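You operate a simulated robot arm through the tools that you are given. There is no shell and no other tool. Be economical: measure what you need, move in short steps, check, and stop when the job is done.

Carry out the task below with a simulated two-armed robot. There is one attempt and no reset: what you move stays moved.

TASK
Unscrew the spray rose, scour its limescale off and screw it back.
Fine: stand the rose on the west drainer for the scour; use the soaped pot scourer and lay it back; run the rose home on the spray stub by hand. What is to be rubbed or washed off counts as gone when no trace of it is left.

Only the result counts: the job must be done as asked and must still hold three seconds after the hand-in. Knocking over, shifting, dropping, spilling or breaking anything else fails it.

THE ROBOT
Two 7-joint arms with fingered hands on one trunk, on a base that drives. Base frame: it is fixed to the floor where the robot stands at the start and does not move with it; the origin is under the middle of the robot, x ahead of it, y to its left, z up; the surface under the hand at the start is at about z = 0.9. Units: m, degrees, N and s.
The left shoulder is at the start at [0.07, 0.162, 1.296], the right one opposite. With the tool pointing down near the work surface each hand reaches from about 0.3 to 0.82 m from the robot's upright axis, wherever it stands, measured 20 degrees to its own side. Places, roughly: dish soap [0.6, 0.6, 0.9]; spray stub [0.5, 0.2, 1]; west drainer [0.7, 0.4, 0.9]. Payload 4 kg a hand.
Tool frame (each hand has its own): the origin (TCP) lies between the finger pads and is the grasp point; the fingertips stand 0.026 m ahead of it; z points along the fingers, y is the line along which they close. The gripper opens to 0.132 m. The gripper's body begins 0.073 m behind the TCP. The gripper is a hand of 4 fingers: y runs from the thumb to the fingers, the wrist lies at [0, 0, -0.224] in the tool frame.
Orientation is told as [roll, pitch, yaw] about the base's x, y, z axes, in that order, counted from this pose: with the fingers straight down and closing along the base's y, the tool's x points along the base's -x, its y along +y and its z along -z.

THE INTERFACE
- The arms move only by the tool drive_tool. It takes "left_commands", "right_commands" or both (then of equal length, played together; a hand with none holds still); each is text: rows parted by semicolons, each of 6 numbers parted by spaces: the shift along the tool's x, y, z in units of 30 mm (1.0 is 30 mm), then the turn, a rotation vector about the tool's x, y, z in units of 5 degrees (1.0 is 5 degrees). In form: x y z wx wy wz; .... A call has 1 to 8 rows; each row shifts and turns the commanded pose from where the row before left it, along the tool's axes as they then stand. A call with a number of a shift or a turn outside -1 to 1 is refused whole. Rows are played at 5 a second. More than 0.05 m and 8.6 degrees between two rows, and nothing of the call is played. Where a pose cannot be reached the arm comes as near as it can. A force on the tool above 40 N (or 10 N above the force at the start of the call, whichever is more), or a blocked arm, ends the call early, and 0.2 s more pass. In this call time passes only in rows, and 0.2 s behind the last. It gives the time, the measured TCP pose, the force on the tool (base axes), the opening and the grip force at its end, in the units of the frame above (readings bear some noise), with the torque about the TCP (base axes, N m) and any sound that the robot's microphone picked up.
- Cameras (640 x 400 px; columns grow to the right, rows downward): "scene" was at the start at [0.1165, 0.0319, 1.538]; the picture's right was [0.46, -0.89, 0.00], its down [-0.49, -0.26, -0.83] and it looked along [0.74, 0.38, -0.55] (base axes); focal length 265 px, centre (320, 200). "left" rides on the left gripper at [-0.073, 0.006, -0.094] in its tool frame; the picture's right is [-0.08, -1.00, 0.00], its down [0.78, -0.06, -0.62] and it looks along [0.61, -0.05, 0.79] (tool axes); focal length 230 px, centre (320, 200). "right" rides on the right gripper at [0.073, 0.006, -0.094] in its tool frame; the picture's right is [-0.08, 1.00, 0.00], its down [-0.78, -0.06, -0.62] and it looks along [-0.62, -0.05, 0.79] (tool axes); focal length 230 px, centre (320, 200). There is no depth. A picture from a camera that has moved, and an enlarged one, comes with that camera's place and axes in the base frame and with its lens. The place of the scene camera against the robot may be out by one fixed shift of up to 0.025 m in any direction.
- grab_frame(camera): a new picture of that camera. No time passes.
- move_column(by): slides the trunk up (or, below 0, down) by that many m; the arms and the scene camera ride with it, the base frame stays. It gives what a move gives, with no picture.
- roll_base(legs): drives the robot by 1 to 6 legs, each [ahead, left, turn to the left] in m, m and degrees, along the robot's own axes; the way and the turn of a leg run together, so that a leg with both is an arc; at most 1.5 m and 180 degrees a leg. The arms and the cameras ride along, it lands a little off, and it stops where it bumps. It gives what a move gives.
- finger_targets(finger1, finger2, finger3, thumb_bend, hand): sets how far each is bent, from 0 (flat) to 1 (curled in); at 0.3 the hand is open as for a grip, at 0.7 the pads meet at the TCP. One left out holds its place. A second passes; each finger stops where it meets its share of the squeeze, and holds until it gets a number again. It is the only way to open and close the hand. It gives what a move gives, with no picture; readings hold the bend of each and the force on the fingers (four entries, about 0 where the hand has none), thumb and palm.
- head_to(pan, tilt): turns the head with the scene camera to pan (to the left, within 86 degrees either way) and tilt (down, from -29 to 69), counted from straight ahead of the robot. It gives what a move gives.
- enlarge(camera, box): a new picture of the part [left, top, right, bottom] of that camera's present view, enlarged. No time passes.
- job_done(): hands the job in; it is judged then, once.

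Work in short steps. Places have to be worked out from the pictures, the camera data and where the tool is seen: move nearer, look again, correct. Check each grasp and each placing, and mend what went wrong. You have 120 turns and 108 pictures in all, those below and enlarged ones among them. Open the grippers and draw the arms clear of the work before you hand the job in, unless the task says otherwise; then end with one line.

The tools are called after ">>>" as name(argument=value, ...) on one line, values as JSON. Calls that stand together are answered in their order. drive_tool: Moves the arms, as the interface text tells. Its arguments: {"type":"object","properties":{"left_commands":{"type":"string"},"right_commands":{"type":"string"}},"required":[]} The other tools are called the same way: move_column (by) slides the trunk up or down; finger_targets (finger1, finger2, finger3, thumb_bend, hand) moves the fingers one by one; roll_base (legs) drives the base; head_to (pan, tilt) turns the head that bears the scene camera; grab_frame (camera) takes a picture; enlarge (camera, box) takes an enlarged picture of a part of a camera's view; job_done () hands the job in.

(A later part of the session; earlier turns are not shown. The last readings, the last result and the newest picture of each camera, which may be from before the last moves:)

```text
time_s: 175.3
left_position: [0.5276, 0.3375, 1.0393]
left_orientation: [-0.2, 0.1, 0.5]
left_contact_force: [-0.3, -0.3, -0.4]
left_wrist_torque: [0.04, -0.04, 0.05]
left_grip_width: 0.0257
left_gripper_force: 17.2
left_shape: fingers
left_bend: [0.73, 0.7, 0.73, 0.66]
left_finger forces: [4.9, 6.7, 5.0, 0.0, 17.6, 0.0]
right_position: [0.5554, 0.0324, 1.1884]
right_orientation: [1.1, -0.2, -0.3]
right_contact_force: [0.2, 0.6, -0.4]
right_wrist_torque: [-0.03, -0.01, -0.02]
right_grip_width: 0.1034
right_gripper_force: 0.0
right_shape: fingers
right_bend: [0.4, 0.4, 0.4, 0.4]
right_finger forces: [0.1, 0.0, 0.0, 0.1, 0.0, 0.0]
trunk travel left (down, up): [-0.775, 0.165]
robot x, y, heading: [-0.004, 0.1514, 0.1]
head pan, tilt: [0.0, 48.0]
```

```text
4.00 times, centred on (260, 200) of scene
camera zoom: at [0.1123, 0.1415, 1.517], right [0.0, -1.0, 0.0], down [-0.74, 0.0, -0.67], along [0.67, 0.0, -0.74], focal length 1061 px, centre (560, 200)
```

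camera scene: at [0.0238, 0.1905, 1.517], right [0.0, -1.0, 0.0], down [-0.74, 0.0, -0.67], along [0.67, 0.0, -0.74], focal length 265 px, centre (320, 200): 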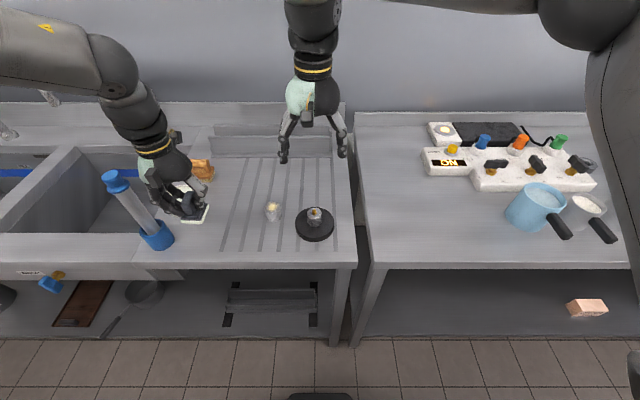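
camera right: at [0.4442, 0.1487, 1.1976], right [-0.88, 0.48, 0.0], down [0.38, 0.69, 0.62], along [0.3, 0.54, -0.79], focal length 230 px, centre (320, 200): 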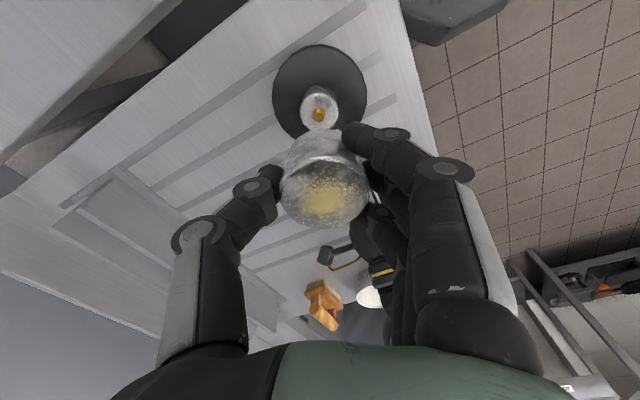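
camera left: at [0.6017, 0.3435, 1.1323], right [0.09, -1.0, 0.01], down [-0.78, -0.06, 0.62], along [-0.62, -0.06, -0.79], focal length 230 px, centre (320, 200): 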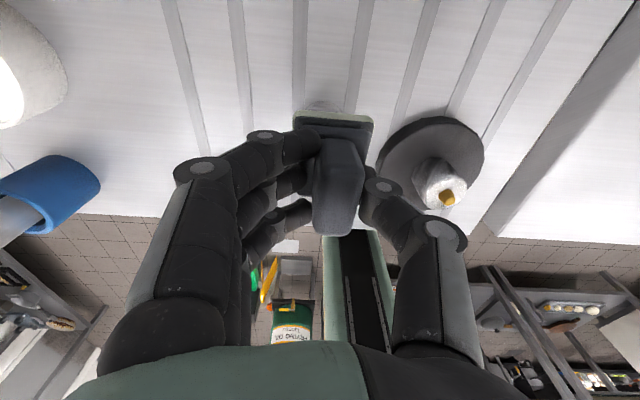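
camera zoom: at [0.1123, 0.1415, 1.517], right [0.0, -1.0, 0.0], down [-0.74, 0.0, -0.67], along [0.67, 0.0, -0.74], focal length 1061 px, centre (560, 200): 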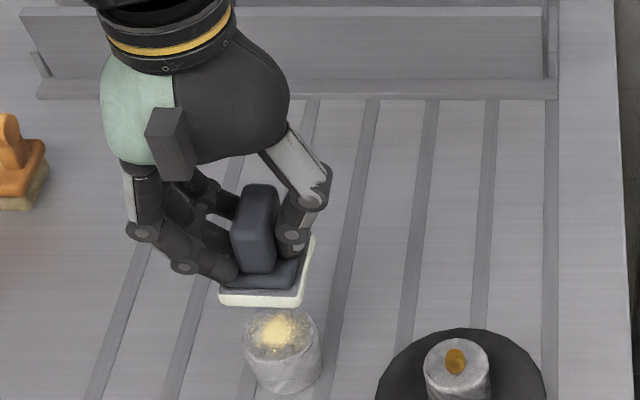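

Pad is about 1 cm too far in x; I correct by −0.008 m and lower to light contact with the rose's face.

>>> drive_tool(left_commands="0.27 0 0.8 0 0 0; 0 0 0.5 0 0 0; 0 0 0.1 0 0 0; 0 0 0 0 0 0")

>>> drive_tool(left_commands="0 0 0.07 0 0 0; 0 0 0 0 0 0")

>>> drive_tool(left_commands="0 0 0.05 0 0 0; 0 0 0 0 0 0")

```text
time_s: 176.3
left_position: [0.5153, 0.3421, 0.9985]
left_orientation: [-0.3, 0.2, 0.5]
left_contact_force: [0.1, 0.1, -1.7]
left_wrist_torque: [-0.01, -0.02, -0.02]
left_grip_width: 0.026
left_gripper_force: 16.6
left_shape: fingers
left_bend: [0.73, 0.7, 0.73, 0.66]
left_finger forces: [4.9, 6.7, 4.9, 0.0, 17.6, 0.0]
left hand out of reach, approached as far as the arm can: row 2
right_position: [0.5544, 0.0323, 1.1885]
right_orientation: [1.2, -0.1, -0.3]
right_contact_force: [-0.3, 0.5, -0.7]
right_wrist_torque: [0.02, 0.05, 0.0]
right_grip_width: 0.1032
right_gripper_force: 0.0
right_shape: fingers
right_bend: [0.4, 0.4, 0.4, 0.4]
right_finger forces: [0.0, 0.0, 0.1, 0.0, 0.1, 0.0]
trunk travel left (down, up): [-0.775, 0.165]
robot x, y, heading: [0.0006, 0.15, 0.2]
head pan, tilt: [0.0, 48.0]
```

```text
time_s: 176.9
left_position: [0.5161, 0.3437, 0.9979]
left_orientation: [-0.4, 0.1, 0.5]
left_contact_force: [-0.8, -0.3, -0.6]
left_wrist_torque: [0.0, -0.01, 0.0]
left_grip_width: 0.026
left_gripper_force: 17.3
left_shape: fingers
left_bend: [0.73, 0.7, 0.73, 0.66]
left_finger forces: [4.9, 6.7, 5.0, 0.1, 17.5, 0.1]
right_position: [0.5545, 0.0313, 1.1877]
right_orientation: [1.1, -0.1, -0.3]
right_contact_force: [0.1, -0.2, 0.4]
right_wrist_torque: [-0.03, -0.02, -0.01]
right_grip_width: 0.1035
right_gripper_force: 0.1
right_shape: fingers
right_bend: [0.4, 0.4, 0.4, 0.4]
right_finger forces: [0.0, 0.1, 0.1, 0.0, 0.1, 0.1]
trunk travel left (down, up): [-0.775, 0.165]
robot x, y, heading: [-0.0048, 0.1516, 0.0]
head pan, tilt: [0.0, 48.0]
```

```text
time_s: 177.5
left_position: [0.5146, 0.3447, 0.9966]
left_orientation: [-0.3, 0.3, 0.5]
left_contact_force: [-0.6, 0.0, -0.7]
left_wrist_torque: [0.04, -0.02, -0.01]
left_grip_width: 0.0259
left_gripper_force: 17.6
left_shape: fingers
left_bend: [0.73, 0.7, 0.73, 0.66]
left_finger forces: [4.9, 6.7, 5.0, 0.0, 17.4, 0.0]
right_position: [0.5557, 0.0313, 1.1888]
right_orientation: [1.1, 0.0, -0.3]
right_contact_force: [0.3, -0.4, 0.0]
right_wrist_torque: [0.03, -0.01, 0.01]
right_grip_width: 0.1033
right_gripper_force: 0.0
right_shape: fingers
right_bend: [0.4, 0.4, 0.4, 0.4]
right_finger forces: [0.0, 0.0, 0.1, 0.0, 0.0, 0.0]
trunk travel left (down, up): [-0.775, 0.165]
robot x, y, heading: [-0.0041, 0.1521, 0.1]
head pan, tilt: [0.0, 48.0]
```

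The joint limit drifts the hand as it lowers; I raise it, shift the base 7 cm more to the right, and return over the rose.

>>> drive_tool(left_commands="0 0 -0.7 0 0 0; 0 0 -0.7 0 0 0")

>>> roll_base(legs=[[0, -0.08, 0]])

>>> drive_tool(left_commands="0 0.6 0 0 0 0; 0 0.6 0 0 0 0; 0 0.6 0 0 0 0; 0 0.6 0 0 0 0; 0 0 0 0 0 0")

```text
time_s: 178.1
left_position: [0.5165, 0.3428, 1.0364]
left_orientation: [-0.2, 0.2, 0.4]
left_contact_force: [0.2, -0.2, -0.2]
left_wrist_torque: [-0.02, 0.0, 0.04]
left_grip_width: 0.0258
left_gripper_force: 17.4
left_shape: fingers
left_bend: [0.73, 0.7, 0.73, 0.66]
left_finger forces: [4.9, 6.7, 4.9, 0.0, 17.4, 0.0]
right_position: [0.5541, 0.0321, 1.1888]
right_orientation: [1.1, -0.3, -0.3]
right_contact_force: [-0.4, -0.1, -0.2]
right_wrist_torque: [-0.03, -0.01, -0.05]
right_grip_width: 0.1033
right_gripper_force: 0.1
right_shape: fingers
right_bend: [0.4, 0.4, 0.4, 0.4]
right_finger forces: [0.0, 0.1, 0.0, 0.1, 0.0, 0.0]
trunk travel left (down, up): [-0.775, 0.165]
robot x, y, heading: [-0.0036, 0.1511, 0.4]
head pan, tilt: [0.0, 48.0]
```

```text
time_s: 179.1
left_position: [0.5158, 0.2678, 1.0369]
left_orientation: [-0.5, 0.3, 0.6]
left_contact_force: [0.6, 0.5, -0.9]
left_wrist_torque: [-0.01, 0.01, -0.01]
left_grip_width: 0.026
left_gripper_force: 16.8
left_shape: fingers
left_bend: [0.73, 0.7, 0.73, 0.66]
left_finger forces: [4.9, 6.7, 5.1, 0.0, 17.6, 0.1]
right_position: [0.5554, -0.042, 1.1889]
right_orientation: [0.9, -0.2, -0.2]
right_contact_force: [-0.5, 1.1, -0.1]
right_wrist_torque: [-0.02, 0.01, 0.04]
right_grip_width: 0.1029
right_gripper_force: 0.0
right_shape: fingers
right_bend: [0.4, 0.4, 0.4, 0.4]
right_finger forces: [0.1, 0.0, 0.1, 0.0, 0.1, 0.1]
trunk travel left (down, up): [-0.775, 0.165]
robot x, y, heading: [-0.0061, 0.0739, 0.4]
head pan, tilt: [0.0, 48.0]
```

```text
time_s: 180.3
left_position: [0.5158, 0.3376, 1.0366]
left_orientation: [-0.2, 0.2, 0.6]
left_contact_force: [0.4, -0.2, -0.3]
left_wrist_torque: [0.03, 0.02, 0.05]
left_grip_width: 0.0258
left_gripper_force: 17.0
left_shape: fingers
left_bend: [0.73, 0.7, 0.73, 0.66]
left_finger forces: [5.0, 6.6, 5.0, 0.0, 17.4, 0.0]
right_position: [0.5549, -0.0452, 1.1871]
right_orientation: [1.1, -0.1, -0.2]
right_contact_force: [-0.5, -0.4, -0.8]
right_wrist_torque: [-0.04, 0.0, -0.04]
right_grip_width: 0.1034
right_gripper_force: 0.1
right_shape: fingers
right_bend: [0.4, 0.4, 0.4, 0.4]
right_finger forces: [0.0, 0.0, 0.0, 0.0, 0.1, 0.1]
trunk travel left (down, up): [-0.775, 0.165]
robot x, y, heading: [-0.001, 0.0712, 0.0]
head pan, tilt: [0.0, 48.0]
```

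Now lower on the rose gently.

>>> drive_tool(left_commands="-0.14 0 0.7 0 0 0; 0 0 0.5 0 0 0; 0 0 0.1 0 0 0; 0 0 0 0 0 0")

>>> drive_tool(left_commands="0 0 0.06 0 0 0; 0 0 0 0 0 0")

>>> drive_tool(left_commands="0 0 0.04 0 0 0; 0 0 0 0 0 0")

```text
time_s: 181.3
left_position: [0.52, 0.3375, 0.9969]
left_orientation: [-0.2, 0.3, 0.6]
left_contact_force: [0.3, 0.0, -0.3]
left_wrist_torque: [0.01, -0.02, 0.03]
left_grip_width: 0.0257
left_gripper_force: 16.8
left_shape: fingers
left_bend: [0.73, 0.7, 0.73, 0.66]
left_finger forces: [4.9, 6.7, 4.9, 0.0, 17.4, 0.0]
right_position: [0.5557, -0.0448, 1.1885]
right_orientation: [1.0, -0.1, -0.2]
right_contact_force: [0.5, -0.3, 0.4]
right_wrist_torque: [0.01, -0.01, 0.0]
right_grip_width: 0.1034
right_gripper_force: 0.0
right_shape: fingers
right_bend: [0.4, 0.4, 0.4, 0.4]
right_finger forces: [0.1, 0.0, 0.1, 0.0, 0.0, 0.1]
trunk travel left (down, up): [-0.775, 0.165]
robot x, y, heading: [-0.0033, 0.0731, 0.4]
head pan, tilt: [0.0, 48.0]
```

```text
time_s: 181.9
left_position: [0.5203, 0.3376, 0.9961]
left_orientation: [-0.2, 0.3, 0.6]
left_contact_force: [0.0, -0.2, -0.9]
left_wrist_torque: [0.0, 0.03, 0.01]
left_grip_width: 0.0259
left_gripper_force: 17.0
left_shape: fingers
left_bend: [0.73, 0.7, 0.73, 0.66]
left_finger forces: [4.8, 6.7, 5.1, 0.0, 17.3, 0.0]
right_position: [0.5556, -0.0463, 1.1875]
right_orientation: [1.2, -0.1, -0.2]
right_contact_force: [-0.4, -0.6, -0.4]
right_wrist_torque: [-0.01, -0.01, -0.01]
right_grip_width: 0.1028
right_gripper_force: 0.0
right_shape: fingers
right_bend: [0.4, 0.4, 0.4, 0.4]
right_finger forces: [0.0, 0.0, 0.1, 0.0, 0.0, 0.1]
trunk travel left (down, up): [-0.775, 0.165]
robot x, y, heading: [-0.0023, 0.0734, 0.0]
head pan, tilt: [0.0, 48.0]
```

```text
time_s: 182.5
left_position: [0.5191, 0.3365, 0.995]
left_orientation: [-0.1, 0.3, 0.6]
left_contact_force: [-0.4, -0.5, -1.2]
left_wrist_torque: [0.02, 0.03, 0.02]
left_grip_width: 0.0256
left_gripper_force: 16.5
left_shape: fingers
left_bend: [0.73, 0.7, 0.73, 0.66]
left_finger forces: [4.9, 6.6, 5.0, 0.0, 17.3, 0.0]
right_position: [0.5553, -0.0459, 1.1883]
right_orientation: [1.0, 0.0, -0.2]
right_contact_force: [-0.5, -0.7, -1.0]
right_wrist_torque: [-0.01, -0.02, 0.0]
right_grip_width: 0.1032
right_gripper_force: 0.1
right_shape: fingers
right_bend: [0.4, 0.4, 0.4, 0.4]
right_finger forces: [0.1, 0.0, 0.0, 0.0, 0.0, 0.1]
trunk travel left (down, up): [-0.775, 0.165]
robot x, y, heading: [-0.0068, 0.075, -0.0]
head pan, tilt: [0.0, 48.0]
```

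Not yet touching; several more 1.2 mm steps.

>>> drive_tool(left_commands="0 0 0.04 0 0 0; 0 0 0 0 0 0")

>>> drive_tool(left_commands="0 0 0.04 0 0 0; 0 0 0 0 0 0")

>>> drive_tool(left_commands="0 0 0.04 0 0 0; 0 0 0 0 0 0")

```text
time_s: 183.1
left_position: [0.5196, 0.3361, 0.9935]
left_orientation: [-0.1, 0.3, 0.6]
left_contact_force: [0.1, 0.4, -1.3]
left_wrist_torque: [0.01, 0.0, 0.0]
left_grip_width: 0.0259
left_gripper_force: 17.0
left_shape: fingers
left_bend: [0.73, 0.7, 0.73, 0.66]
left_finger forces: [5.1, 6.5, 5.0, 0.1, 17.3, 0.0]
right_position: [0.5551, -0.0463, 1.1872]
right_orientation: [1.0, -0.1, -0.1]
right_contact_force: [0.0, 0.4, 1.4]
right_wrist_torque: [-0.01, 0.02, 0.0]
right_grip_width: 0.103
right_gripper_force: 0.1
right_shape: fingers
right_bend: [0.4, 0.4, 0.4, 0.4]
right_finger forces: [0.0, 0.0, 0.1, 0.0, 0.1, 0.1]
trunk travel left (down, up): [-0.775, 0.165]
robot x, y, heading: [-0.0084, 0.0743, 0.4]
head pan, tilt: [0.0, 48.0]
```

```text
time_s: 183.7
left_position: [0.5197, 0.3386, 0.9926]
left_orientation: [-0.3, 0.2, 0.6]
left_contact_force: [-0.4, -0.3, 2.3]
left_wrist_torque: [-0.09, 0.01, 0.01]
left_grip_width: 0.0257
left_gripper_force: 17.8
left_shape: fingers
left_bend: [0.73, 0.7, 0.73, 0.66]
left_finger forces: [5.2, 6.4, 5.3, 0.0, 18.3, 0.0]
right_position: [0.5547, -0.046, 1.1888]
right_orientation: [1.2, -0.2, -0.2]
right_contact_force: [0.9, 0.1, -0.4]
right_wrist_torque: [-0.03, 0.01, 0.01]
right_grip_width: 0.1032
right_gripper_force: 0.0
right_shape: fingers
right_bend: [0.4, 0.4, 0.4, 0.4]
right_finger forces: [0.0, 0.0, 0.1, 0.1, 0.0, 0.0]
trunk travel left (down, up): [-0.775, 0.165]
robot x, y, heading: [-0.0037, 0.0723, 0.1]
head pan, tilt: [0.0, 48.0]
```

```text
time_s: 184.3
left_position: [0.5204, 0.3366, 0.9925]
left_orientation: [-0.1, 0.2, 0.5]
left_contact_force: [0.3, -0.2, 8.9]
left_wrist_torque: [-0.19, -0.04, -0.01]
left_grip_width: 0.0261
left_gripper_force: 19.9
left_shape: fingers
left_bend: [0.73, 0.7, 0.73, 0.66]
left_finger forces: [5.9, 6.7, 5.8, 0.1, 21.5, 0.0]
right_position: [0.5541, -0.0448, 1.1884]
right_orientation: [1.1, -0.1, -0.3]
right_contact_force: [0.5, 0.2, 0.1]
right_wrist_torque: [-0.03, 0.01, -0.02]
right_grip_width: 0.1035
right_gripper_force: 0.1
right_shape: fingers
right_bend: [0.4, 0.4, 0.4, 0.4]
right_finger forces: [0.0, 0.0, 0.1, 0.0, 0.0, 0.0]
trunk travel left (down, up): [-0.775, 0.165]
robot x, y, heading: [-0.0031, 0.0737, 0.2]
head pan, tilt: [0.0, 48.0]
```

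Contact ≈9 N. I ease slightly and rub with small strokes, ending where I began, watching the side forces.

>>> drive_tool(left_commands="0 0 -0.01 0 0 0; 0.25 0 0 0 0 0; -0.25 0 0 0 0 0; -0.25 0 0 0 0 0; 0.25 0 0 0 0 0; 0 -0.25 0 0 0 0; 0 0.25 0 0 0 0; 0 0 0 0 0 0")

>>> drive_tool(left_commands="0 0.25 0 0 0 0; 0 -0.25 0 0 0 0; 0 0 0 0 0 1; 0 0 0 0 0 1; 0 0 0 0 0 -1; 0 0 0 0 0 -1; 0 0 0 0 0 -1; 0 0 0 0 0 1")

>>> drive_tool(left_commands="0 0 -0.3 0 0 0; 0 0 -0.8 0 0 0; 0 0.8 -1 0 0 0; 0 1 -1 0 0 0; 0 1 0 0 0 0")

>>> enlarge(camera="scene", box=[190, 160, 320, 260])

```text
time_s: 186.1
left_position: [0.5191, 0.3356, 0.9913]
left_orientation: [0.0, 0.3, 0.5]
left_contact_force: [0.2, -4.4, 6.9]
left_wrist_torque: [-0.38, -0.07, 0.03]
left_grip_width: 0.0258
left_gripper_force: 20.4
left_shape: fingers
left_bend: [0.73, 0.7, 0.73, 0.66]
left_finger forces: [4.9, 6.1, 4.7, 0.0, 24.9, 0.0]
right_position: [0.5563, -0.0471, 1.1887]
right_orientation: [1.1, -0.3, -0.3]
right_contact_force: [0.1, -0.4, -0.5]
right_wrist_torque: [-0.01, 0.02, 0.0]
right_grip_width: 0.1032
right_gripper_force: 0.0
right_shape: fingers
right_bend: [0.4, 0.4, 0.4, 0.4]
right_finger forces: [0.0, 0.0, 0.1, 0.0, 0.0, 0.1]
trunk travel left (down, up): [-0.775, 0.165]
robot x, y, heading: [-0.0003, 0.0716, 0.5]
head pan, tilt: [0.0, 48.0]
```

```text
time_s: 187.9
left_position: [0.5197, 0.3356, 0.9909]
left_orientation: [-0.2, 0.3, 0.6]
left_contact_force: [0.0, 0.5, 8.5]
left_wrist_torque: [-0.22, 0.03, 0.07]
left_grip_width: 0.0257
left_gripper_force: 19.5
left_shape: fingers
left_bend: [0.73, 0.7, 0.73, 0.66]
left_finger forces: [5.5, 6.9, 5.3, 0.1, 21.7, 0.0]
right_position: [0.5553, -0.0465, 1.1874]
right_orientation: [1.0, -0.2, -0.3]
right_contact_force: [-1.4, 0.1, 0.3]
right_wrist_torque: [0.0, -0.01, 0.01]
right_grip_width: 0.1031
right_gripper_force: 0.0
right_shape: fingers
right_bend: [0.4, 0.4, 0.4, 0.4]
right_finger forces: [0.1, 0.1, 0.0, 0.0, 0.1, 0.0]
trunk travel left (down, up): [-0.775, 0.165]
robot x, y, heading: [-0.0033, 0.071, 0.1]
head pan, tilt: [0.0, 48.0]
```

```text
time_s: 189.1
left_position: [0.5184, 0.4216, 1.0838]
left_orientation: [-0.2, 0.4, 0.6]
left_contact_force: [-0.1, 0.8, -1.6]
left_wrist_torque: [-0.02, 0.0, 0.01]
left_grip_width: 0.0256
left_gripper_force: 17.0
left_shape: fingers
left_bend: [0.73, 0.7, 0.73, 0.66]
left_finger forces: [4.8, 7.2, 5.1, 0.0, 17.5, 0.1]
right_position: [0.5555, -0.0455, 1.1885]
right_orientation: [1.1, -0.2, -0.1]
right_contact_force: [0.0, -0.8, 0.3]
right_wrist_torque: [-0.03, 0.0, 0.02]
right_grip_width: 0.1033
right_gripper_force: 0.1
right_shape: fingers
right_bend: [0.4, 0.4, 0.4, 0.4]
right_finger forces: [0.0, 0.0, 0.0, 0.1, 0.0, 0.0]
trunk travel left (down, up): [-0.775, 0.165]
robot x, y, heading: [-0.0021, 0.0718, 0.3]
head pan, tilt: [0.0, 48.0]
```

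```text
4.00 times, centred on (255, 210) of scene
camera zoom: at [0.1131, 0.0644, 1.5169], right [0.0, -1.0, 0.0], down [-0.74, 0.0, -0.67], along [0.67, 0.0, -0.74], focal length 1061 px, centre (580, 160)
```

zoom: 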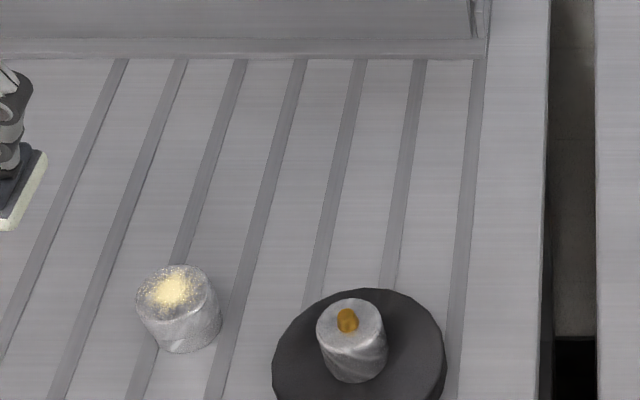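

The rose stays put and upright. I zoom in on its face to see whether the scale is thinning.

>>> enlarge(camera="scene", box=[220, 230, 252, 252])

```text
16.00 times, centred on (236, 241) of scene
camera zoom: at [0.1131, 0.0644, 1.5169], right [0.0, -1.0, 0.0], down [-0.74, 0.0, -0.67], along [0.67, 0.0, -0.74], focal length 4244 px, centre (1664, -456)
```

zoom: 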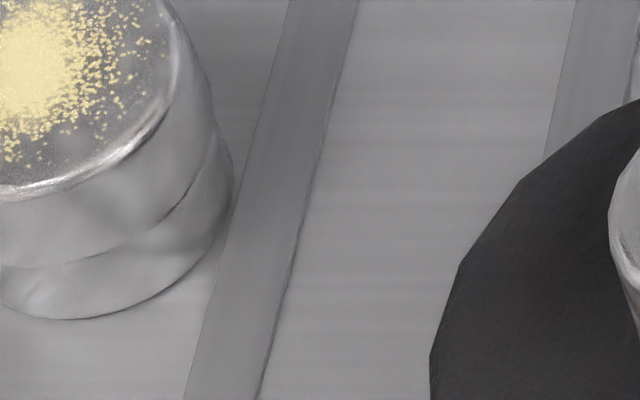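

I mis-centred; a properly aimed zoom on the face (and the pad's edge at left).

>>> enlarge(camera="scene", box=[202, 220, 236, 244])

```text
16.00 times, centred on (219, 232) of scene
camera zoom: at [0.1131, 0.0644, 1.5169], right [0.0, -1.0, 0.0], down [-0.74, 0.0, -0.67], along [0.67, 0.0, -0.74], focal length 4244 px, centre (1936, -312)
```

zoom: 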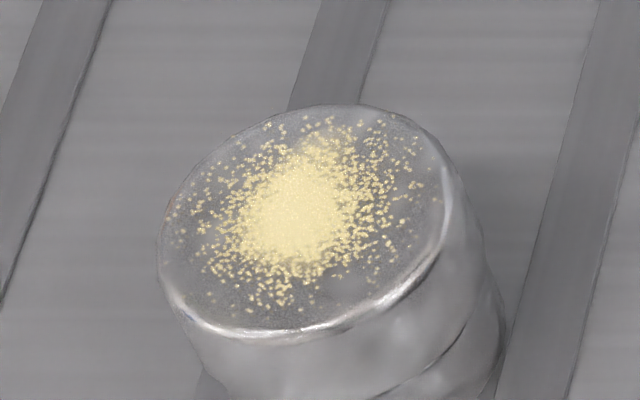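

Little change; the torque reading (≈−0.2 N·m at 9 N) says the pad touches only the rose's −y edge, i.e. it is slightly tilted. I return, press, and level the pad by rolling in small steps while reading the torque.

>>> drive_tool(left_commands="-0.1 -1 0 0 0 0; 0 -1 0 0 0 0; 0 -0.75 0 0 0 0; 0 0 1 0 0 0; 0 0 1 0 0 0; 0 0 0.8 0 0 0; 0 0 0.16 0 0 0; 0 0 0 0 0 0")

>>> drive_tool(left_commands="0 0 0.06 0.4 0 0; 0 0 0 0 0 0")

>>> drive_tool(left_commands="0 0 0.03 0.3 0 0; 0 0 0 0 0 0")

```text
time_s: 190.9
left_position: [0.5236, 0.3385, 0.996]
left_orientation: [-0.2, 0.3, 0.7]
left_contact_force: [0.0, -1.5, -1.7]
left_wrist_torque: [0.01, 0.01, 0.01]
left_grip_width: 0.0254
left_gripper_force: 17.2
left_shape: fingers
left_bend: [0.73, 0.7, 0.73, 0.66]
left_finger forces: [4.7, 6.8, 4.9, 0.1, 17.3, 0.0]
right_position: [0.5566, -0.0465, 1.1876]
right_orientation: [1.0, -0.2, -0.3]
right_contact_force: [0.0, 1.4, -0.4]
right_wrist_torque: [0.01, -0.01, 0.02]
right_grip_width: 0.103
right_gripper_force: 0.1
right_shape: fingers
right_bend: [0.4, 0.4, 0.4, 0.4]
right_finger forces: [0.0, 0.0, 0.1, 0.0, 0.0, 0.0]
trunk travel left (down, up): [-0.775, 0.165]
robot x, y, heading: [-0.0014, 0.0731, 0.1]
head pan, tilt: [0.0, 48.0]
```

```text
time_s: 191.5
left_position: [0.5232, 0.3386, 0.9937]
left_orientation: [-2.2, 0.3, 0.6]
left_contact_force: [0.3, -0.3, -0.1]
left_wrist_torque: [0.0, 0.0, -0.01]
left_grip_width: 0.0257
left_gripper_force: 17.7
left_shape: fingers
left_bend: [0.73, 0.7, 0.73, 0.66]
left_finger forces: [4.8, 6.8, 5.0, 0.0, 17.4, 0.0]
right_position: [0.5545, -0.044, 1.1881]
right_orientation: [1.1, -0.2, -0.3]
right_contact_force: [-0.1, 0.2, 0.0]
right_wrist_torque: [0.07, 0.0, 0.0]
right_grip_width: 0.1033
right_gripper_force: 0.1
right_shape: fingers
right_bend: [0.4, 0.4, 0.4, 0.4]
right_finger forces: [0.1, 0.0, 0.0, 0.2, 0.0, 0.1]
trunk travel left (down, up): [-0.775, 0.165]
robot x, y, heading: [-0.0024, 0.0728, 0.3]
head pan, tilt: [0.0, 48.0]
```

```text
time_s: 192.1
left_position: [0.5234, 0.3385, 0.9932]
left_orientation: [-3.8, 0.3, 0.5]
left_contact_force: [-0.5, 0.1, -0.7]
left_wrist_torque: [0.0, -0.02, 0.04]
left_grip_width: 0.0259
left_gripper_force: 17.2
left_shape: fingers
left_bend: [0.73, 0.7, 0.73, 0.66]
left_finger forces: [4.7, 6.9, 5.1, 0.1, 17.3, 0.0]
right_position: [0.556, -0.047, 1.1883]
right_orientation: [1.1, -0.1, -0.2]
right_contact_force: [-0.1, -0.4, -0.2]
right_wrist_torque: [-0.01, 0.0, -0.02]
right_grip_width: 0.1033
right_gripper_force: 0.1
right_shape: fingers
right_bend: [0.4, 0.4, 0.4, 0.4]
right_finger forces: [0.1, 0.0, 0.0, 0.0, 0.0, 0.0]
trunk travel left (down, up): [-0.775, 0.165]
robot x, y, heading: [-0.0046, 0.069, 0.1]
head pan, tilt: [0.0, 48.0]
```

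At roll −3.8° the old contact height is free, confirming the earlier tilt. I lower to contact and read the torque.

>>> drive_tool(left_commands="0 0 0.04 0 0 0; 0 0 0 0 0 0")

>>> drive_tool(left_commands="0 0 0.04 0 0 0; 0 0 0 0 0 0")

>>> drive_tool(left_commands="0 0 0.03 0 0 0; 0 0 0 0 0 0")

```text
time_s: 192.7
left_position: [0.5221, 0.3396, 0.992]
left_orientation: [-3.8, 0.3, 0.6]
left_contact_force: [-0.5, 0.0, -0.2]
left_wrist_torque: [0.07, 0.03, 0.02]
left_grip_width: 0.0261
left_gripper_force: 17.3
left_shape: fingers
left_bend: [0.73, 0.7, 0.73, 0.66]
left_finger forces: [4.8, 7.2, 5.0, 0.1, 17.2, 0.0]
right_position: [0.5549, -0.0444, 1.1883]
right_orientation: [1.1, -0.2, -0.2]
right_contact_force: [0.1, -0.2, -0.5]
right_wrist_torque: [-0.03, 0.02, -0.02]
right_grip_width: 0.103
right_gripper_force: 0.0
right_shape: fingers
right_bend: [0.4, 0.4, 0.4, 0.4]
right_finger forces: [0.1, 0.0, 0.0, 0.0, 0.1, 0.0]
trunk travel left (down, up): [-0.775, 0.165]
robot x, y, heading: [-0.0068, 0.0727, -0.1]
head pan, tilt: [0.0, 48.0]
```

```text
time_s: 193.3
left_position: [0.5224, 0.338, 0.992]
left_orientation: [-3.7, 0.2, 0.6]
left_contact_force: [-0.4, 1.5, 6.2]
left_wrist_torque: [0.09, -0.01, -0.05]
left_grip_width: 0.0256
left_gripper_force: 19.3
left_shape: fingers
left_bend: [0.73, 0.71, 0.73, 0.66]
left_finger forces: [5.0, 9.3, 5.1, 0.0, 18.4, 0.1]
right_position: [0.5544, -0.0464, 1.1884]
right_orientation: [1.1, -0.2, -0.2]
right_contact_force: [0.5, 0.1, -0.5]
right_wrist_torque: [-0.01, 0.0, -0.02]
right_grip_width: 0.1033
right_gripper_force: 0.0
right_shape: fingers
right_bend: [0.4, 0.4, 0.4, 0.4]
right_finger forces: [0.1, 0.0, 0.0, 0.0, 0.1, 0.0]
trunk travel left (down, up): [-0.775, 0.165]
robot x, y, heading: [-0.0029, 0.0719, 0.0]
head pan, tilt: [0.0, 48.0]
```

```text
time_s: 193.9
left_position: [0.5226, 0.3389, 0.9915]
left_orientation: [-3.6, 0.1, 0.7]
left_contact_force: [1.0, 2.2, 14.0]
left_wrist_torque: [0.05, -0.02, 0.03]
left_grip_width: 0.0254
left_gripper_force: 21.9
left_shape: fingers
left_bend: [0.73, 0.71, 0.73, 0.66]
left_finger forces: [5.3, 13.5, 5.5, 0.1, 20.1, 0.0]
right_position: [0.5534, -0.0454, 1.1901]
right_orientation: [1.0, -0.3, -0.2]
right_contact_force: [0.7, -0.7, -0.5]
right_wrist_torque: [0.01, 0.01, -0.02]
right_grip_width: 0.1032
right_gripper_force: 0.0
right_shape: fingers
right_bend: [0.4, 0.4, 0.4, 0.4]
right_finger forces: [0.1, 0.1, 0.0, 0.1, 0.1, 0.0]
trunk travel left (down, up): [-0.775, 0.165]
robot x, y, heading: [-0.0065, 0.072, 0.2]
head pan, tilt: [0.0, 48.0]
```

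Flush contact now (torque ≈0 at 14 N). I ease to ~10 N and rub with strokes and twists.

>>> drive_tool(left_commands="0.3 0 -0.01 0 0 0; -0.3 0 0 0 0 0; -0.3 0 0 0 0 0; 0.3 0 0 0 0 0; 0 0.27 0 0 0 0; 0 -0.27 0 0 0 0; 0 -0.27 0 0 0 0; 0 0.27 0 0 0 0")

>>> drive_tool(left_commands="0.2 0.2 0 0 0 0; -0.4 0 0 0 0 0; 0 -0.4 0 0 0 0; 0.4 0 0 0 0 0; 0 0.4 0 0 0 0; -0.4 0 0 0 0 0; 0 -0.4 0 0 0 0; 0.2 0.2 0 0 0 0")

>>> drive_tool(left_commands="0 0 0 0 0 1; 0 0 0 0 0 1; 0 0 0 0 0 -1; 0 0 0 0 0 -1; 0 0 0 0 0 -1; 0 0 0 0 0 -1; 0 0 0 0 0 1; 0 0 0 0 0 1")

>>> drive_tool(left_commands="0 0 -0.3 0 0 0; 0 0 -0.8 0 0 0; 0 0.8 -1 0 0 0; 0 1 -1 0 0 0; 0 1 0 0 0 0")

>>> enlarge(camera="scene", box=[195, 216, 243, 250])

```text
time_s: 195.7
left_position: [0.5224, 0.3361, 0.9908]
left_orientation: [-3.6, 0.2, 0.5]
left_contact_force: [-0.9, -0.4, 9.6]
left_wrist_torque: [-0.13, -0.03, -0.02]
left_grip_width: 0.0258
left_gripper_force: 20.6
left_shape: fingers
left_bend: [0.74, 0.71, 0.73, 0.66]
left_finger forces: [5.6, 10.4, 6.3, 0.0, 19.2, 0.0]
right_position: [0.5538, -0.0485, 1.1889]
right_orientation: [1.0, -0.1, -0.3]
right_contact_force: [0.1, 0.2, 0.5]
right_wrist_torque: [0.06, -0.01, -0.01]
right_grip_width: 0.1031
right_gripper_force: 0.1
right_shape: fingers
right_bend: [0.4, 0.4, 0.4, 0.4]
right_finger forces: [0.0, 0.0, 0.0, 0.0, 0.1, 0.0]
trunk travel left (down, up): [-0.775, 0.165]
robot x, y, heading: [-0.0039, 0.0731, 0.1]
head pan, tilt: [0.0, 48.0]
```

```text
time_s: 197.5
left_position: [0.5218, 0.3374, 0.9905]
left_orientation: [-3.6, 0.0, 0.6]
left_contact_force: [0.0, 0.7, 13.8]
left_wrist_torque: [-0.08, -0.13, 0.01]
left_grip_width: 0.0258
left_gripper_force: 22.3
left_shape: fingers
left_bend: [0.74, 0.71, 0.73, 0.65]
left_finger forces: [6.6, 12.5, 5.5, 0.0, 20.5, 0.0]
right_position: [0.5537, -0.047, 1.1887]
right_orientation: [1.1, -0.2, -0.2]
right_contact_force: [0.4, 0.3, 0.4]
right_wrist_torque: [0.01, 0.05, 0.0]
right_grip_width: 0.1031
right_gripper_force: 0.1
right_shape: fingers
right_bend: [0.4, 0.4, 0.4, 0.4]
right_finger forces: [0.0, 0.1, 0.0, 0.0, 0.0, 0.1]
trunk travel left (down, up): [-0.775, 0.165]
robot x, y, heading: [0.0003, 0.0725, 0.0]
head pan, tilt: [0.0, 48.0]
```

```text
time_s: 199.3
left_position: [0.522, 0.3389, 0.9907]
left_orientation: [-3.7, 0.2, 0.6]
left_contact_force: [-0.3, 1.2, 11.1]
left_wrist_torque: [-0.15, -0.13, 0.08]
left_grip_width: 0.0255
left_gripper_force: 21.6
left_shape: fingers
left_bend: [0.74, 0.71, 0.73, 0.65]
left_finger forces: [6.3, 11.2, 4.3, 0.0, 20.8, 0.0]
right_position: [0.5555, -0.0459, 1.1881]
right_orientation: [1.1, -0.2, -0.2]
right_contact_force: [-1.1, 0.2, -0.3]
right_wrist_torque: [0.0, 0.0, 0.01]
right_grip_width: 0.103
right_gripper_force: 0.0
right_shape: fingers
right_bend: [0.4, 0.4, 0.4, 0.4]
right_finger forces: [0.0, 0.1, 0.1, 0.0, 0.1, 0.0]
trunk travel left (down, up): [-0.775, 0.165]
robot x, y, heading: [-0.0076, 0.0721, 0.0]
head pan, tilt: [0.0, 48.0]
```

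```text
time_s: 200.5
left_position: [0.5232, 0.4293, 1.0767]
left_orientation: [-3.7, 0.2, 0.6]
left_contact_force: [0.4, 0.6, -1.5]
left_wrist_torque: [-0.01, 0.0, -0.04]
left_grip_width: 0.0251
left_gripper_force: 16.5
left_shape: fingers
left_bend: [0.73, 0.71, 0.73, 0.65]
left_finger forces: [4.8, 7.1, 4.0, 0.0, 16.9, 0.1]
right_position: [0.555, -0.0451, 1.1882]
right_orientation: [1.0, -0.1, -0.2]
right_contact_force: [-0.6, 0.1, 0.6]
right_wrist_torque: [-0.02, -0.01, 0.05]
right_grip_width: 0.1034
right_gripper_force: 0.0
right_shape: fingers
right_bend: [0.4, 0.4, 0.4, 0.4]
right_finger forces: [0.0, 0.0, 0.0, 0.1, 0.1, 0.0]
trunk travel left (down, up): [-0.775, 0.165]
robot x, y, heading: [-0.0069, 0.0709, 0.3]
head pan, tilt: [0.0, 48.0]
```

```text
11.76 times, centred on (219, 233) of scene
camera zoom: at [0.1131, 0.0643, 1.5169], right [0.0, -1.0, 0.0], down [-0.74, 0.0, -0.67], along [0.67, 0.0, -0.74], focal length 3120 px, centre (1508, -188)
```

zoom: 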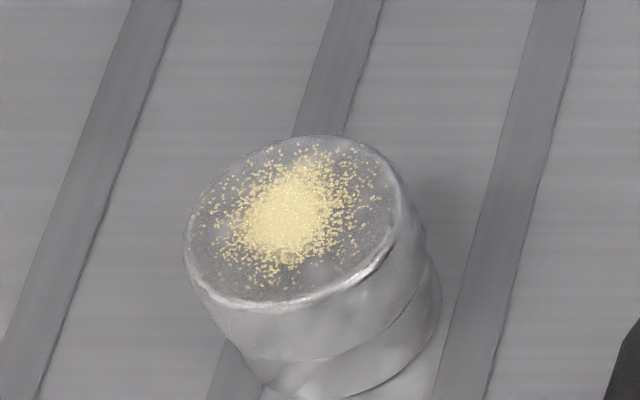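

Scale still shows. My earlier dip was made with the pad tilted, so most of its face may have stayed dry; I dip again, now with the pad level.

>>> drive_tool(left_commands="-0.25 0.8 0 0 0 0; -0.25 0.8 0 0 0 0; -0.25 0.8 0 0 0 0; -0.25 0.8 0 0 0 0; -0.25 0.8 0 0 0 0; -0.25 0.8 0 0 0 0; 0 0.8 0 0 0 0; 0 0.75 0 0 0 0")

>>> grab_frame(camera="left")

```text
time_s: 202.3
left_position: [0.5659, 0.6192, 1.0655]
left_orientation: [-3.7, 0.4, 0.6]
left_contact_force: [0.2, -0.7, -0.8]
left_wrist_torque: [0.03, -0.01, 0.0]
left_grip_width: 0.0252
left_gripper_force: 16.5
left_shape: fingers
left_bend: [0.73, 0.71, 0.73, 0.65]
left_finger forces: [4.8, 7.1, 3.8, 0.1, 16.7, 0.0]
right_position: [0.5555, -0.0453, 1.1891]
right_orientation: [1.0, -0.1, -0.2]
right_contact_force: [-0.4, 0.0, -0.4]
right_wrist_torque: [-0.04, -0.02, 0.0]
right_grip_width: 0.1033
right_gripper_force: 0.0
right_shape: fingers
right_bend: [0.4, 0.4, 0.4, 0.4]
right_finger forces: [0.1, 0.0, 0.0, 0.0, 0.1, 0.0]
trunk travel left (down, up): [-0.775, 0.165]
robot x, y, heading: [-0.0031, 0.0725, -0.0]
head pan, tilt: [0.0, 48.0]
```

```text
11 pictures are left
camera left: at [0.6396, 0.6311, 1.1584], right [0.09, -0.99, 0.06], down [-0.78, -0.03, 0.62], along [-0.62, -0.1, -0.78], focal length 230 px, centre (320, 200)
```

left: 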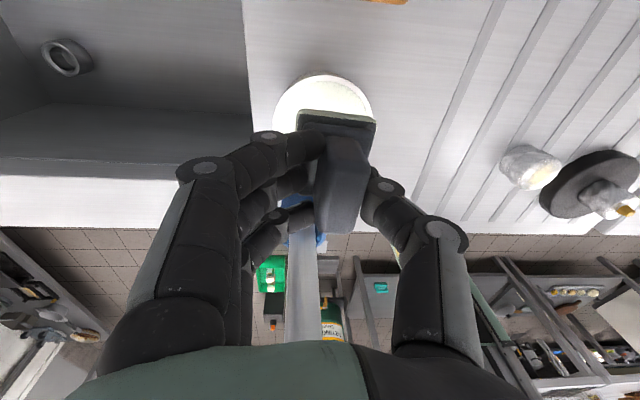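

Bowl centre ≈[0.555,0.612], pad ≈[0.568,0.609]; I correct and dip level, with a slight wiggle.

>>> drive_tool(left_commands="0.4 0.25 0.5 0 0 0; 0 0 0.7 0 0 0; 0 0 0.6 0 0 0; 0 0 0.3 0 0 0; 0 0 0.1 0 0 0; 0 0 0 0 0 0")

>>> drive_tool(left_commands="0 0 0.06 0 0 0; 0 0 0 0 0 0")

>>> drive_tool(left_commands="0 0 0.05 0 0 0; 0 0 0 0 0 0")

```text
time_s: 203.7
left_position: [0.5533, 0.6219, 0.998]
left_orientation: [-3.7, 0.3, 0.5]
left_contact_force: [0.1, -0.2, -0.5]
left_wrist_torque: [0.03, 0.03, 0.0]
left_grip_width: 0.0253
left_gripper_force: 16.5
left_shape: fingers
left_bend: [0.73, 0.71, 0.73, 0.65]
left_finger forces: [4.9, 7.1, 3.8, 0.0, 16.6, 0.1]
right_position: [0.5557, -0.0449, 1.1886]
right_orientation: [1.1, -0.1, -0.2]
right_contact_force: [-0.1, -0.3, -0.2]
right_wrist_torque: [0.03, 0.03, -0.01]
right_grip_width: 0.1029
right_gripper_force: 0.0
right_shape: fingers
right_bend: [0.4, 0.4, 0.4, 0.4]
right_finger forces: [0.1, 0.1, 0.0, 0.0, 0.0, 0.0]
trunk travel left (down, up): [-0.775, 0.165]
robot x, y, heading: [-0.0043, 0.0732, 0.1]
head pan, tilt: [0.0, 48.0]
```

```text
time_s: 204.3
left_position: [0.5532, 0.6223, 0.9982]
left_orientation: [-3.7, 0.2, 0.6]
left_contact_force: [0.0, 0.4, -0.3]
left_wrist_torque: [0.0, -0.03, -0.01]
left_grip_width: 0.0252
left_gripper_force: 15.8
left_shape: fingers
left_bend: [0.73, 0.71, 0.73, 0.65]
left_finger forces: [4.9, 7.1, 3.8, 0.0, 16.6, 0.0]
right_position: [0.5546, -0.0452, 1.1874]
right_orientation: [1.1, -0.3, -0.1]
right_contact_force: [-1.2, 0.5, 0.5]
right_wrist_torque: [0.01, -0.01, 0.01]
right_grip_width: 0.1032
right_gripper_force: 0.0
right_shape: fingers
right_bend: [0.4, 0.4, 0.4, 0.4]
right_finger forces: [0.1, 0.0, 0.0, 0.0, 0.0, 0.0]
trunk travel left (down, up): [-0.775, 0.165]
robot x, y, heading: [-0.0022, 0.0754, 0.4]
head pan, tilt: [0.0, 48.0]
```

```text
time_s: 204.9
left_position: [0.5532, 0.6219, 0.996]
left_orientation: [-3.7, 0.3, 0.6]
left_contact_force: [-0.7, -0.7, 0.2]
left_wrist_torque: [0.02, -0.02, 0.01]
left_grip_width: 0.0254
left_gripper_force: 16.6
left_shape: fingers
left_bend: [0.73, 0.71, 0.73, 0.65]
left_finger forces: [4.9, 7.5, 4.0, 0.1, 16.6, 0.0]
right_position: [0.5555, -0.0464, 1.1879]
right_orientation: [1.1, -0.2, -0.2]
right_contact_force: [-0.8, 0.9, 0.7]
right_wrist_torque: [0.01, 0.0, 0.01]
right_grip_width: 0.1035
right_gripper_force: 0.0
right_shape: fingers
right_bend: [0.4, 0.4, 0.4, 0.4]
right_finger forces: [0.0, 0.0, 0.0, 0.0, 0.1, 0.0]
trunk travel left (down, up): [-0.775, 0.165]
robot x, y, heading: [-0.0053, 0.0692, 0.3]
head pan, tilt: [0.0, 48.0]
```

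>>> drive_tool(left_commands="0 0 0.05 0 0 0; 0 0 0 0 0 0")

>>> drive_tool(left_commands="0 0 0.04 0 0 0; 0 0 0 0 0 0")

>>> drive_tool(left_commands="0 0 0.03 0 0 0; 0 0 0 0 0 0")

```text
time_s: 205.5
left_position: [0.5514, 0.6216, 0.9943]
left_orientation: [-3.5, 0.3, 0.7]
left_contact_force: [-1.5, 0.2, 4.0]
left_wrist_torque: [0.01, -0.11, 0.02]
left_grip_width: 0.0251
left_gripper_force: 18.2
left_shape: fingers
left_bend: [0.73, 0.71, 0.73, 0.65]
left_finger forces: [5.9, 8.5, 5.0, 0.0, 17.8, 0.0]
right_position: [0.5546, -0.0458, 1.1891]
right_orientation: [1.1, -0.1, -0.2]
right_contact_force: [0.2, 0.2, 0.1]
right_wrist_torque: [0.0, 0.03, 0.0]
right_grip_width: 0.1031
right_gripper_force: 0.2
right_shape: fingers
right_bend: [0.4, 0.4, 0.4, 0.4]
right_finger forces: [0.0, 0.1, 0.0, 0.1, 0.0, 0.1]
trunk travel left (down, up): [-0.775, 0.165]
robot x, y, heading: [-0.007, 0.0717, 0.2]
head pan, tilt: [0.0, 48.0]
```

```text
time_s: 206.1
left_position: [0.552, 0.6208, 0.9937]
left_orientation: [-3.7, 0.2, 0.6]
left_contact_force: [-1.0, 1.4, 8.4]
left_wrist_torque: [0.04, -0.17, 0.0]
left_grip_width: 0.0252
left_gripper_force: 20.7
left_shape: fingers
left_bend: [0.74, 0.71, 0.73, 0.65]
left_finger forces: [6.6, 10.6, 5.5, 0.0, 18.5, 0.1]
right_position: [0.5532, -0.0471, 1.1877]
right_orientation: [1.2, -0.3, -0.3]
right_contact_force: [0.7, -0.1, 0.2]
right_wrist_torque: [0.01, -0.03, 0.02]
right_grip_width: 0.1034
right_gripper_force: 0.0
right_shape: fingers
right_bend: [0.4, 0.4, 0.4, 0.4]
right_finger forces: [0.0, 0.0, 0.0, 0.0, 0.0, 0.1]
trunk travel left (down, up): [-0.775, 0.165]
robot x, y, heading: [0.0007, 0.0685, 0.3]
head pan, tilt: [0.0, 48.0]
```

```text
time_s: 206.7
left_position: [0.5523, 0.6213, 0.9938]
left_orientation: [-3.6, 0.2, 0.6]
left_contact_force: [0.7, 2.3, 13.4]
left_wrist_torque: [0.03, -0.13, 0.02]
left_grip_width: 0.0251
left_gripper_force: 22.2
left_shape: fingers
left_bend: [0.74, 0.71, 0.73, 0.65]
left_finger forces: [6.7, 13.4, 5.3, 0.0, 19.3, 0.1]
right_position: [0.5541, -0.0479, 1.1899]
right_orientation: [1.1, -0.2, -0.2]
right_contact_force: [-0.2, -0.8, -1.1]
right_wrist_torque: [0.01, 0.02, 0.02]
right_grip_width: 0.1031
right_gripper_force: 0.1
right_shape: fingers
right_bend: [0.4, 0.4, 0.4, 0.4]
right_finger forces: [0.0, 0.1, 0.0, 0.0, 0.0, 0.1]
trunk travel left (down, up): [-0.775, 0.165]
robot x, y, heading: [0.0003, 0.072, 0.3]
head pan, tilt: [0.0, 48.0]
```

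Level contact on the soap for over a second. I lift, return over the rose and press to contact.

>>> drive_tool(left_commands="0 0 -0.3 0 0 0; 0 0 -0.8 0 0 0; 0 0 -1 0 0 0; 0 -0.95 0 0 0 0; 0 -0.95 0 0 0 0; 0.3 -0.95 0 0 0 0; 0.3 -0.95 0 0 0 0; 0.3 -0.95 0 0 0 0")

>>> drive_tool(left_commands="0.1 -0.95 0 0 0 0; 0 -0.95 0 0 0 0; 0 -0.95 0 0 0 0; 0 -0.9 0 0 0 0; 0 -0.6 0.5 0 0 0; 0 0 1 0 0 0; 0 0 1 0 0 0; 0 0 0 0 0 0")

```text
time_s: 208.5
left_position: [0.5272, 0.4827, 1.0643]
left_orientation: [-3.7, 0.2, 0.6]
left_contact_force: [0.6, 0.2, -0.7]
left_wrist_torque: [0.06, -0.02, -0.02]
left_grip_width: 0.0252
left_gripper_force: 15.5
left_shape: fingers
left_bend: [0.73, 0.71, 0.73, 0.65]
left_finger forces: [4.8, 7.2, 3.7, 0.0, 16.5, 0.0]
right_position: [0.556, -0.0464, 1.1892]
right_orientation: [1.1, -0.2, -0.2]
right_contact_force: [-0.3, -0.1, 0.2]
right_wrist_torque: [-0.02, 0.03, -0.02]
right_grip_width: 0.1031
right_gripper_force: 0.1
right_shape: fingers
right_bend: [0.4, 0.4, 0.4, 0.4]
right_finger forces: [0.0, 0.1, 0.0, 0.0, 0.0, 0.1]
trunk travel left (down, up): [-0.775, 0.165]
robot x, y, heading: [-0.0055, 0.0725, 0.2]
head pan, tilt: [0.0, 48.0]
```

```text
time_s: 210.3
left_position: [0.526, 0.3474, 0.9975]
left_orientation: [-3.6, 0.2, 0.6]
left_contact_force: [0.1, -1.0, -2.1]
left_wrist_torque: [0.01, -0.02, -0.03]
left_grip_width: 0.0254
left_gripper_force: 15.0
left_shape: fingers
left_bend: [0.73, 0.71, 0.74, 0.65]
left_finger forces: [4.8, 7.3, 3.6, 0.1, 16.2, 0.0]
right_position: [0.5545, -0.0458, 1.1888]
right_orientation: [1.2, -0.2, -0.2]
right_contact_force: [0.4, -0.8, -0.1]
right_wrist_torque: [0.0, -0.03, -0.01]
right_grip_width: 0.1031
right_gripper_force: 0.0
right_shape: fingers
right_bend: [0.4, 0.4, 0.4, 0.4]
right_finger forces: [0.0, 0.1, 0.0, 0.0, 0.0, 0.0]
trunk travel left (down, up): [-0.775, 0.165]
robot x, y, heading: [-0.0045, 0.0708, 0.3]
head pan, tilt: [0.0, 48.0]
```

Trim position and press to ~10 N, then rub with strokes and twists.

>>> drive_tool(left_commands="0.1 -0.17 0.12 0 0 0; 0 0 0.06 0 0 0; 0 0 0 0 0 0")

>>> drive_tool(left_commands="0 0 0.05 0 0 0; 0 0 0 0 0 0")

>>> drive_tool(left_commands="0 0 0.03 0 0 0; 0 0 0 0 0 0")

```text
time_s: 211.1
left_position: [0.5226, 0.3414, 0.9925]
left_orientation: [-3.8, 0.2, 0.6]
left_contact_force: [-0.5, -0.3, 0.1]
left_wrist_torque: [0.01, 0.01, 0.0]
left_grip_width: 0.0254
left_gripper_force: 16.3
left_shape: fingers
left_bend: [0.73, 0.71, 0.74, 0.65]
left_finger forces: [4.8, 7.5, 4.0, 0.0, 16.5, 0.0]
right_position: [0.5546, -0.046, 1.1887]
right_orientation: [1.2, -0.1, -0.1]
right_contact_force: [-1.1, 0.2, 0.4]
right_wrist_torque: [0.02, 0.01, 0.0]
right_grip_width: 0.1033
right_gripper_force: 0.1
right_shape: fingers
right_bend: [0.4, 0.4, 0.4, 0.4]
right_finger forces: [0.1, 0.0, 0.1, 0.0, 0.1, 0.1]
trunk travel left (down, up): [-0.775, 0.165]
robot x, y, heading: [-0.0024, 0.0731, 0.2]
head pan, tilt: [0.0, 48.0]
```

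```text
time_s: 211.7
left_position: [0.5208, 0.3427, 0.9911]
left_orientation: [-3.7, 0.2, 0.6]
left_contact_force: [0.6, 0.6, 5.9]
left_wrist_torque: [0.05, -0.05, -0.02]
left_grip_width: 0.0252
left_gripper_force: 18.1
left_shape: fingers
left_bend: [0.73, 0.71, 0.74, 0.65]
left_finger forces: [5.3, 9.6, 4.6, 0.1, 17.4, 0.0]
right_position: [0.5542, -0.0459, 1.188]
right_orientation: [1.2, -0.2, -0.3]
right_contact_force: [-0.8, -0.3, -0.1]
right_wrist_torque: [-0.05, 0.01, 0.03]
right_grip_width: 0.103
right_gripper_force: 0.0
right_shape: fingers
right_bend: [0.4, 0.4, 0.4, 0.4]
right_finger forces: [0.0, 0.1, 0.0, 0.0, 0.1, 0.0]
trunk travel left (down, up): [-0.775, 0.165]
robot x, y, heading: [-0.0024, 0.0721, 0.3]
head pan, tilt: [0.0, 48.0]
```

```text
time_s: 212.3
left_position: [0.5221, 0.3419, 0.9909]
left_orientation: [-3.5, 0.2, 0.6]
left_contact_force: [-1.0, 0.4, 11.3]
left_wrist_torque: [0.03, -0.08, 0.01]
left_grip_width: 0.0252
left_gripper_force: 21.7
left_shape: fingers
left_bend: [0.74, 0.71, 0.74, 0.65]
left_finger forces: [5.6, 12.8, 5.1, 0.0, 19.3, 0.1]
right_position: [0.554, -0.0457, 1.1886]
right_orientation: [1.1, -0.2, -0.2]
right_contact_force: [0.4, 0.0, -0.1]
right_wrist_torque: [0.02, -0.04, 0.02]
right_grip_width: 0.1032
right_gripper_force: 0.0
right_shape: fingers
right_bend: [0.4, 0.4, 0.4, 0.4]
right_finger forces: [0.0, 0.0, 0.0, 0.0, 0.0, 0.1]
trunk travel left (down, up): [-0.775, 0.165]
robot x, y, heading: [-0.0034, 0.0712, 0.2]
head pan, tilt: [0.0, 48.0]
```

Rubbing now.

>>> drive_tool(left_commands="0.35 0 0 0 0 0; -0.35 0 0 0 0 0; -0.35 0 0 0 0 0; 0.35 0 0 0 0 0; 0.35 0 0 0 0 0; -0.35 0 0 0 0 0; -0.35 0 0 0 0 0; 0.35 0 0 0 0 0")

>>> drive_tool(left_commands="0 0.3 0 0 0 0; 0 -0.3 0 0 0 0; 0 -0.3 0 0 0 0; 0 0.3 0 0 0 0; 0 0.3 0 0 0 0; 0 -0.3 0 0 0 0; 0 -0.3 0 0 0 0; 0 0.3 0 0 0 0")

>>> drive_tool(left_commands="0 0 -0.3 0 0 0; 0 0 -0.8 0 0 0; 0 0.8 -1 0 0 0; 0 1 -1 0 0 0; 0 1 0 0 0 0")

>>> enlarge(camera="scene", box=[195, 216, 243, 250])

```text
time_s: 214.1
left_position: [0.5216, 0.3421, 0.9912]
left_orientation: [-3.7, 0.0, 0.6]
left_contact_force: [1.3, 0.4, 13.4]
left_wrist_torque: [0.0, -0.24, 0.0]
left_grip_width: 0.0245
left_gripper_force: 23.6
left_shape: fingers
left_bend: [0.74, 0.71, 0.75, 0.66]
left_finger forces: [6.6, 18.1, 2.5, 0.0, 20.0, 0.1]
right_position: [0.5521, -0.0463, 1.1896]
right_orientation: [1.1, -0.3, -0.2]
right_contact_force: [0.1, 1.0, -0.5]
right_wrist_torque: [0.01, -0.01, -0.02]
right_grip_width: 0.1031
right_gripper_force: 0.1
right_shape: fingers
right_bend: [0.4, 0.4, 0.4, 0.4]
right_finger forces: [0.0, 0.0, 0.1, 0.0, 0.0, 0.0]
trunk travel left (down, up): [-0.775, 0.165]
robot x, y, heading: [-0.0073, 0.0723, 0.1]
head pan, tilt: [0.0, 48.0]
```

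```text
time_s: 215.9
left_position: [0.522, 0.3384, 0.9917]
left_orientation: [-3.7, 0.2, 0.5]
left_contact_force: [1.0, -3.1, 16.0]
left_wrist_torque: [-0.15, -0.07, 0.03]
left_grip_width: 0.0247
left_gripper_force: 22.0
left_shape: fingers
left_bend: [0.74, 0.71, 0.75, 0.66]
left_finger forces: [5.6, 14.1, 2.1, 0.1, 23.2, 0.1]
right_position: [0.5549, -0.0491, 1.1883]
right_orientation: [1.2, -0.2, -0.3]
right_contact_force: [-0.3, 0.7, -0.3]
right_wrist_torque: [0.02, -0.03, 0.04]
right_grip_width: 0.103
right_gripper_force: 0.0
right_shape: fingers
right_bend: [0.4, 0.4, 0.4, 0.4]
right_finger forces: [0.1, 0.1, 0.0, 0.0, 0.1, 0.0]
trunk travel left (down, up): [-0.775, 0.165]
robot x, y, heading: [-0.0084, 0.0704, -0.0]
head pan, tilt: [0.0, 48.0]
```

```text
time_s: 217.1
left_position: [0.5224, 0.4312, 1.0771]
left_orientation: [-3.7, 0.3, 0.5]
left_contact_force: [0.5, -0.1, -0.8]
left_wrist_torque: [0.0, 0.02, 0.03]
left_grip_width: 0.0245
left_gripper_force: 16.1
left_shape: fingers
left_bend: [0.73, 0.7, 0.75, 0.66]
left_finger forces: [5.5, 8.1, 1.1, 0.0, 16.2, 0.1]
right_position: [0.5548, -0.0456, 1.1889]
right_orientation: [1.2, 0.0, -0.2]
right_contact_force: [0.2, 0.0, -0.1]
right_wrist_torque: [0.05, -0.01, 0.02]
right_grip_width: 0.1033
right_gripper_force: 0.2
right_shape: fingers
right_bend: [0.4, 0.4, 0.4, 0.4]
right_finger forces: [0.0, 0.1, 0.1, 0.0, 0.0, 0.0]
trunk travel left (down, up): [-0.775, 0.165]
robot x, y, heading: [0.0004, 0.069, -0.1]
head pan, tilt: [0.0, 48.0]
```

```text
11.76 times, centred on (219, 233) of scene
camera zoom: at [0.113, 0.0641, 1.5169], right [0.0, -1.0, 0.0], down [-0.74, 0.0, -0.67], along [0.67, 0.0, -0.74], focal length 3120 px, centre (1508, -188)
```

zoom: 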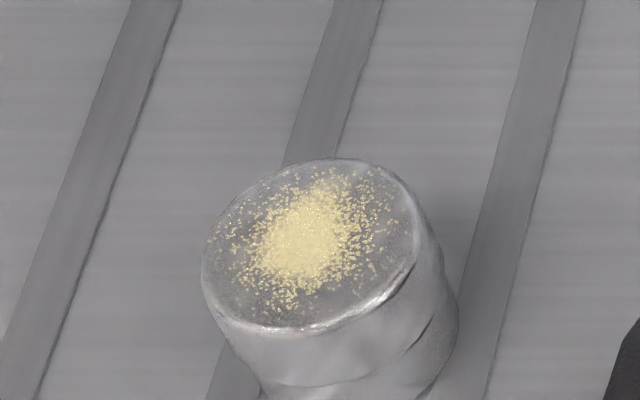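

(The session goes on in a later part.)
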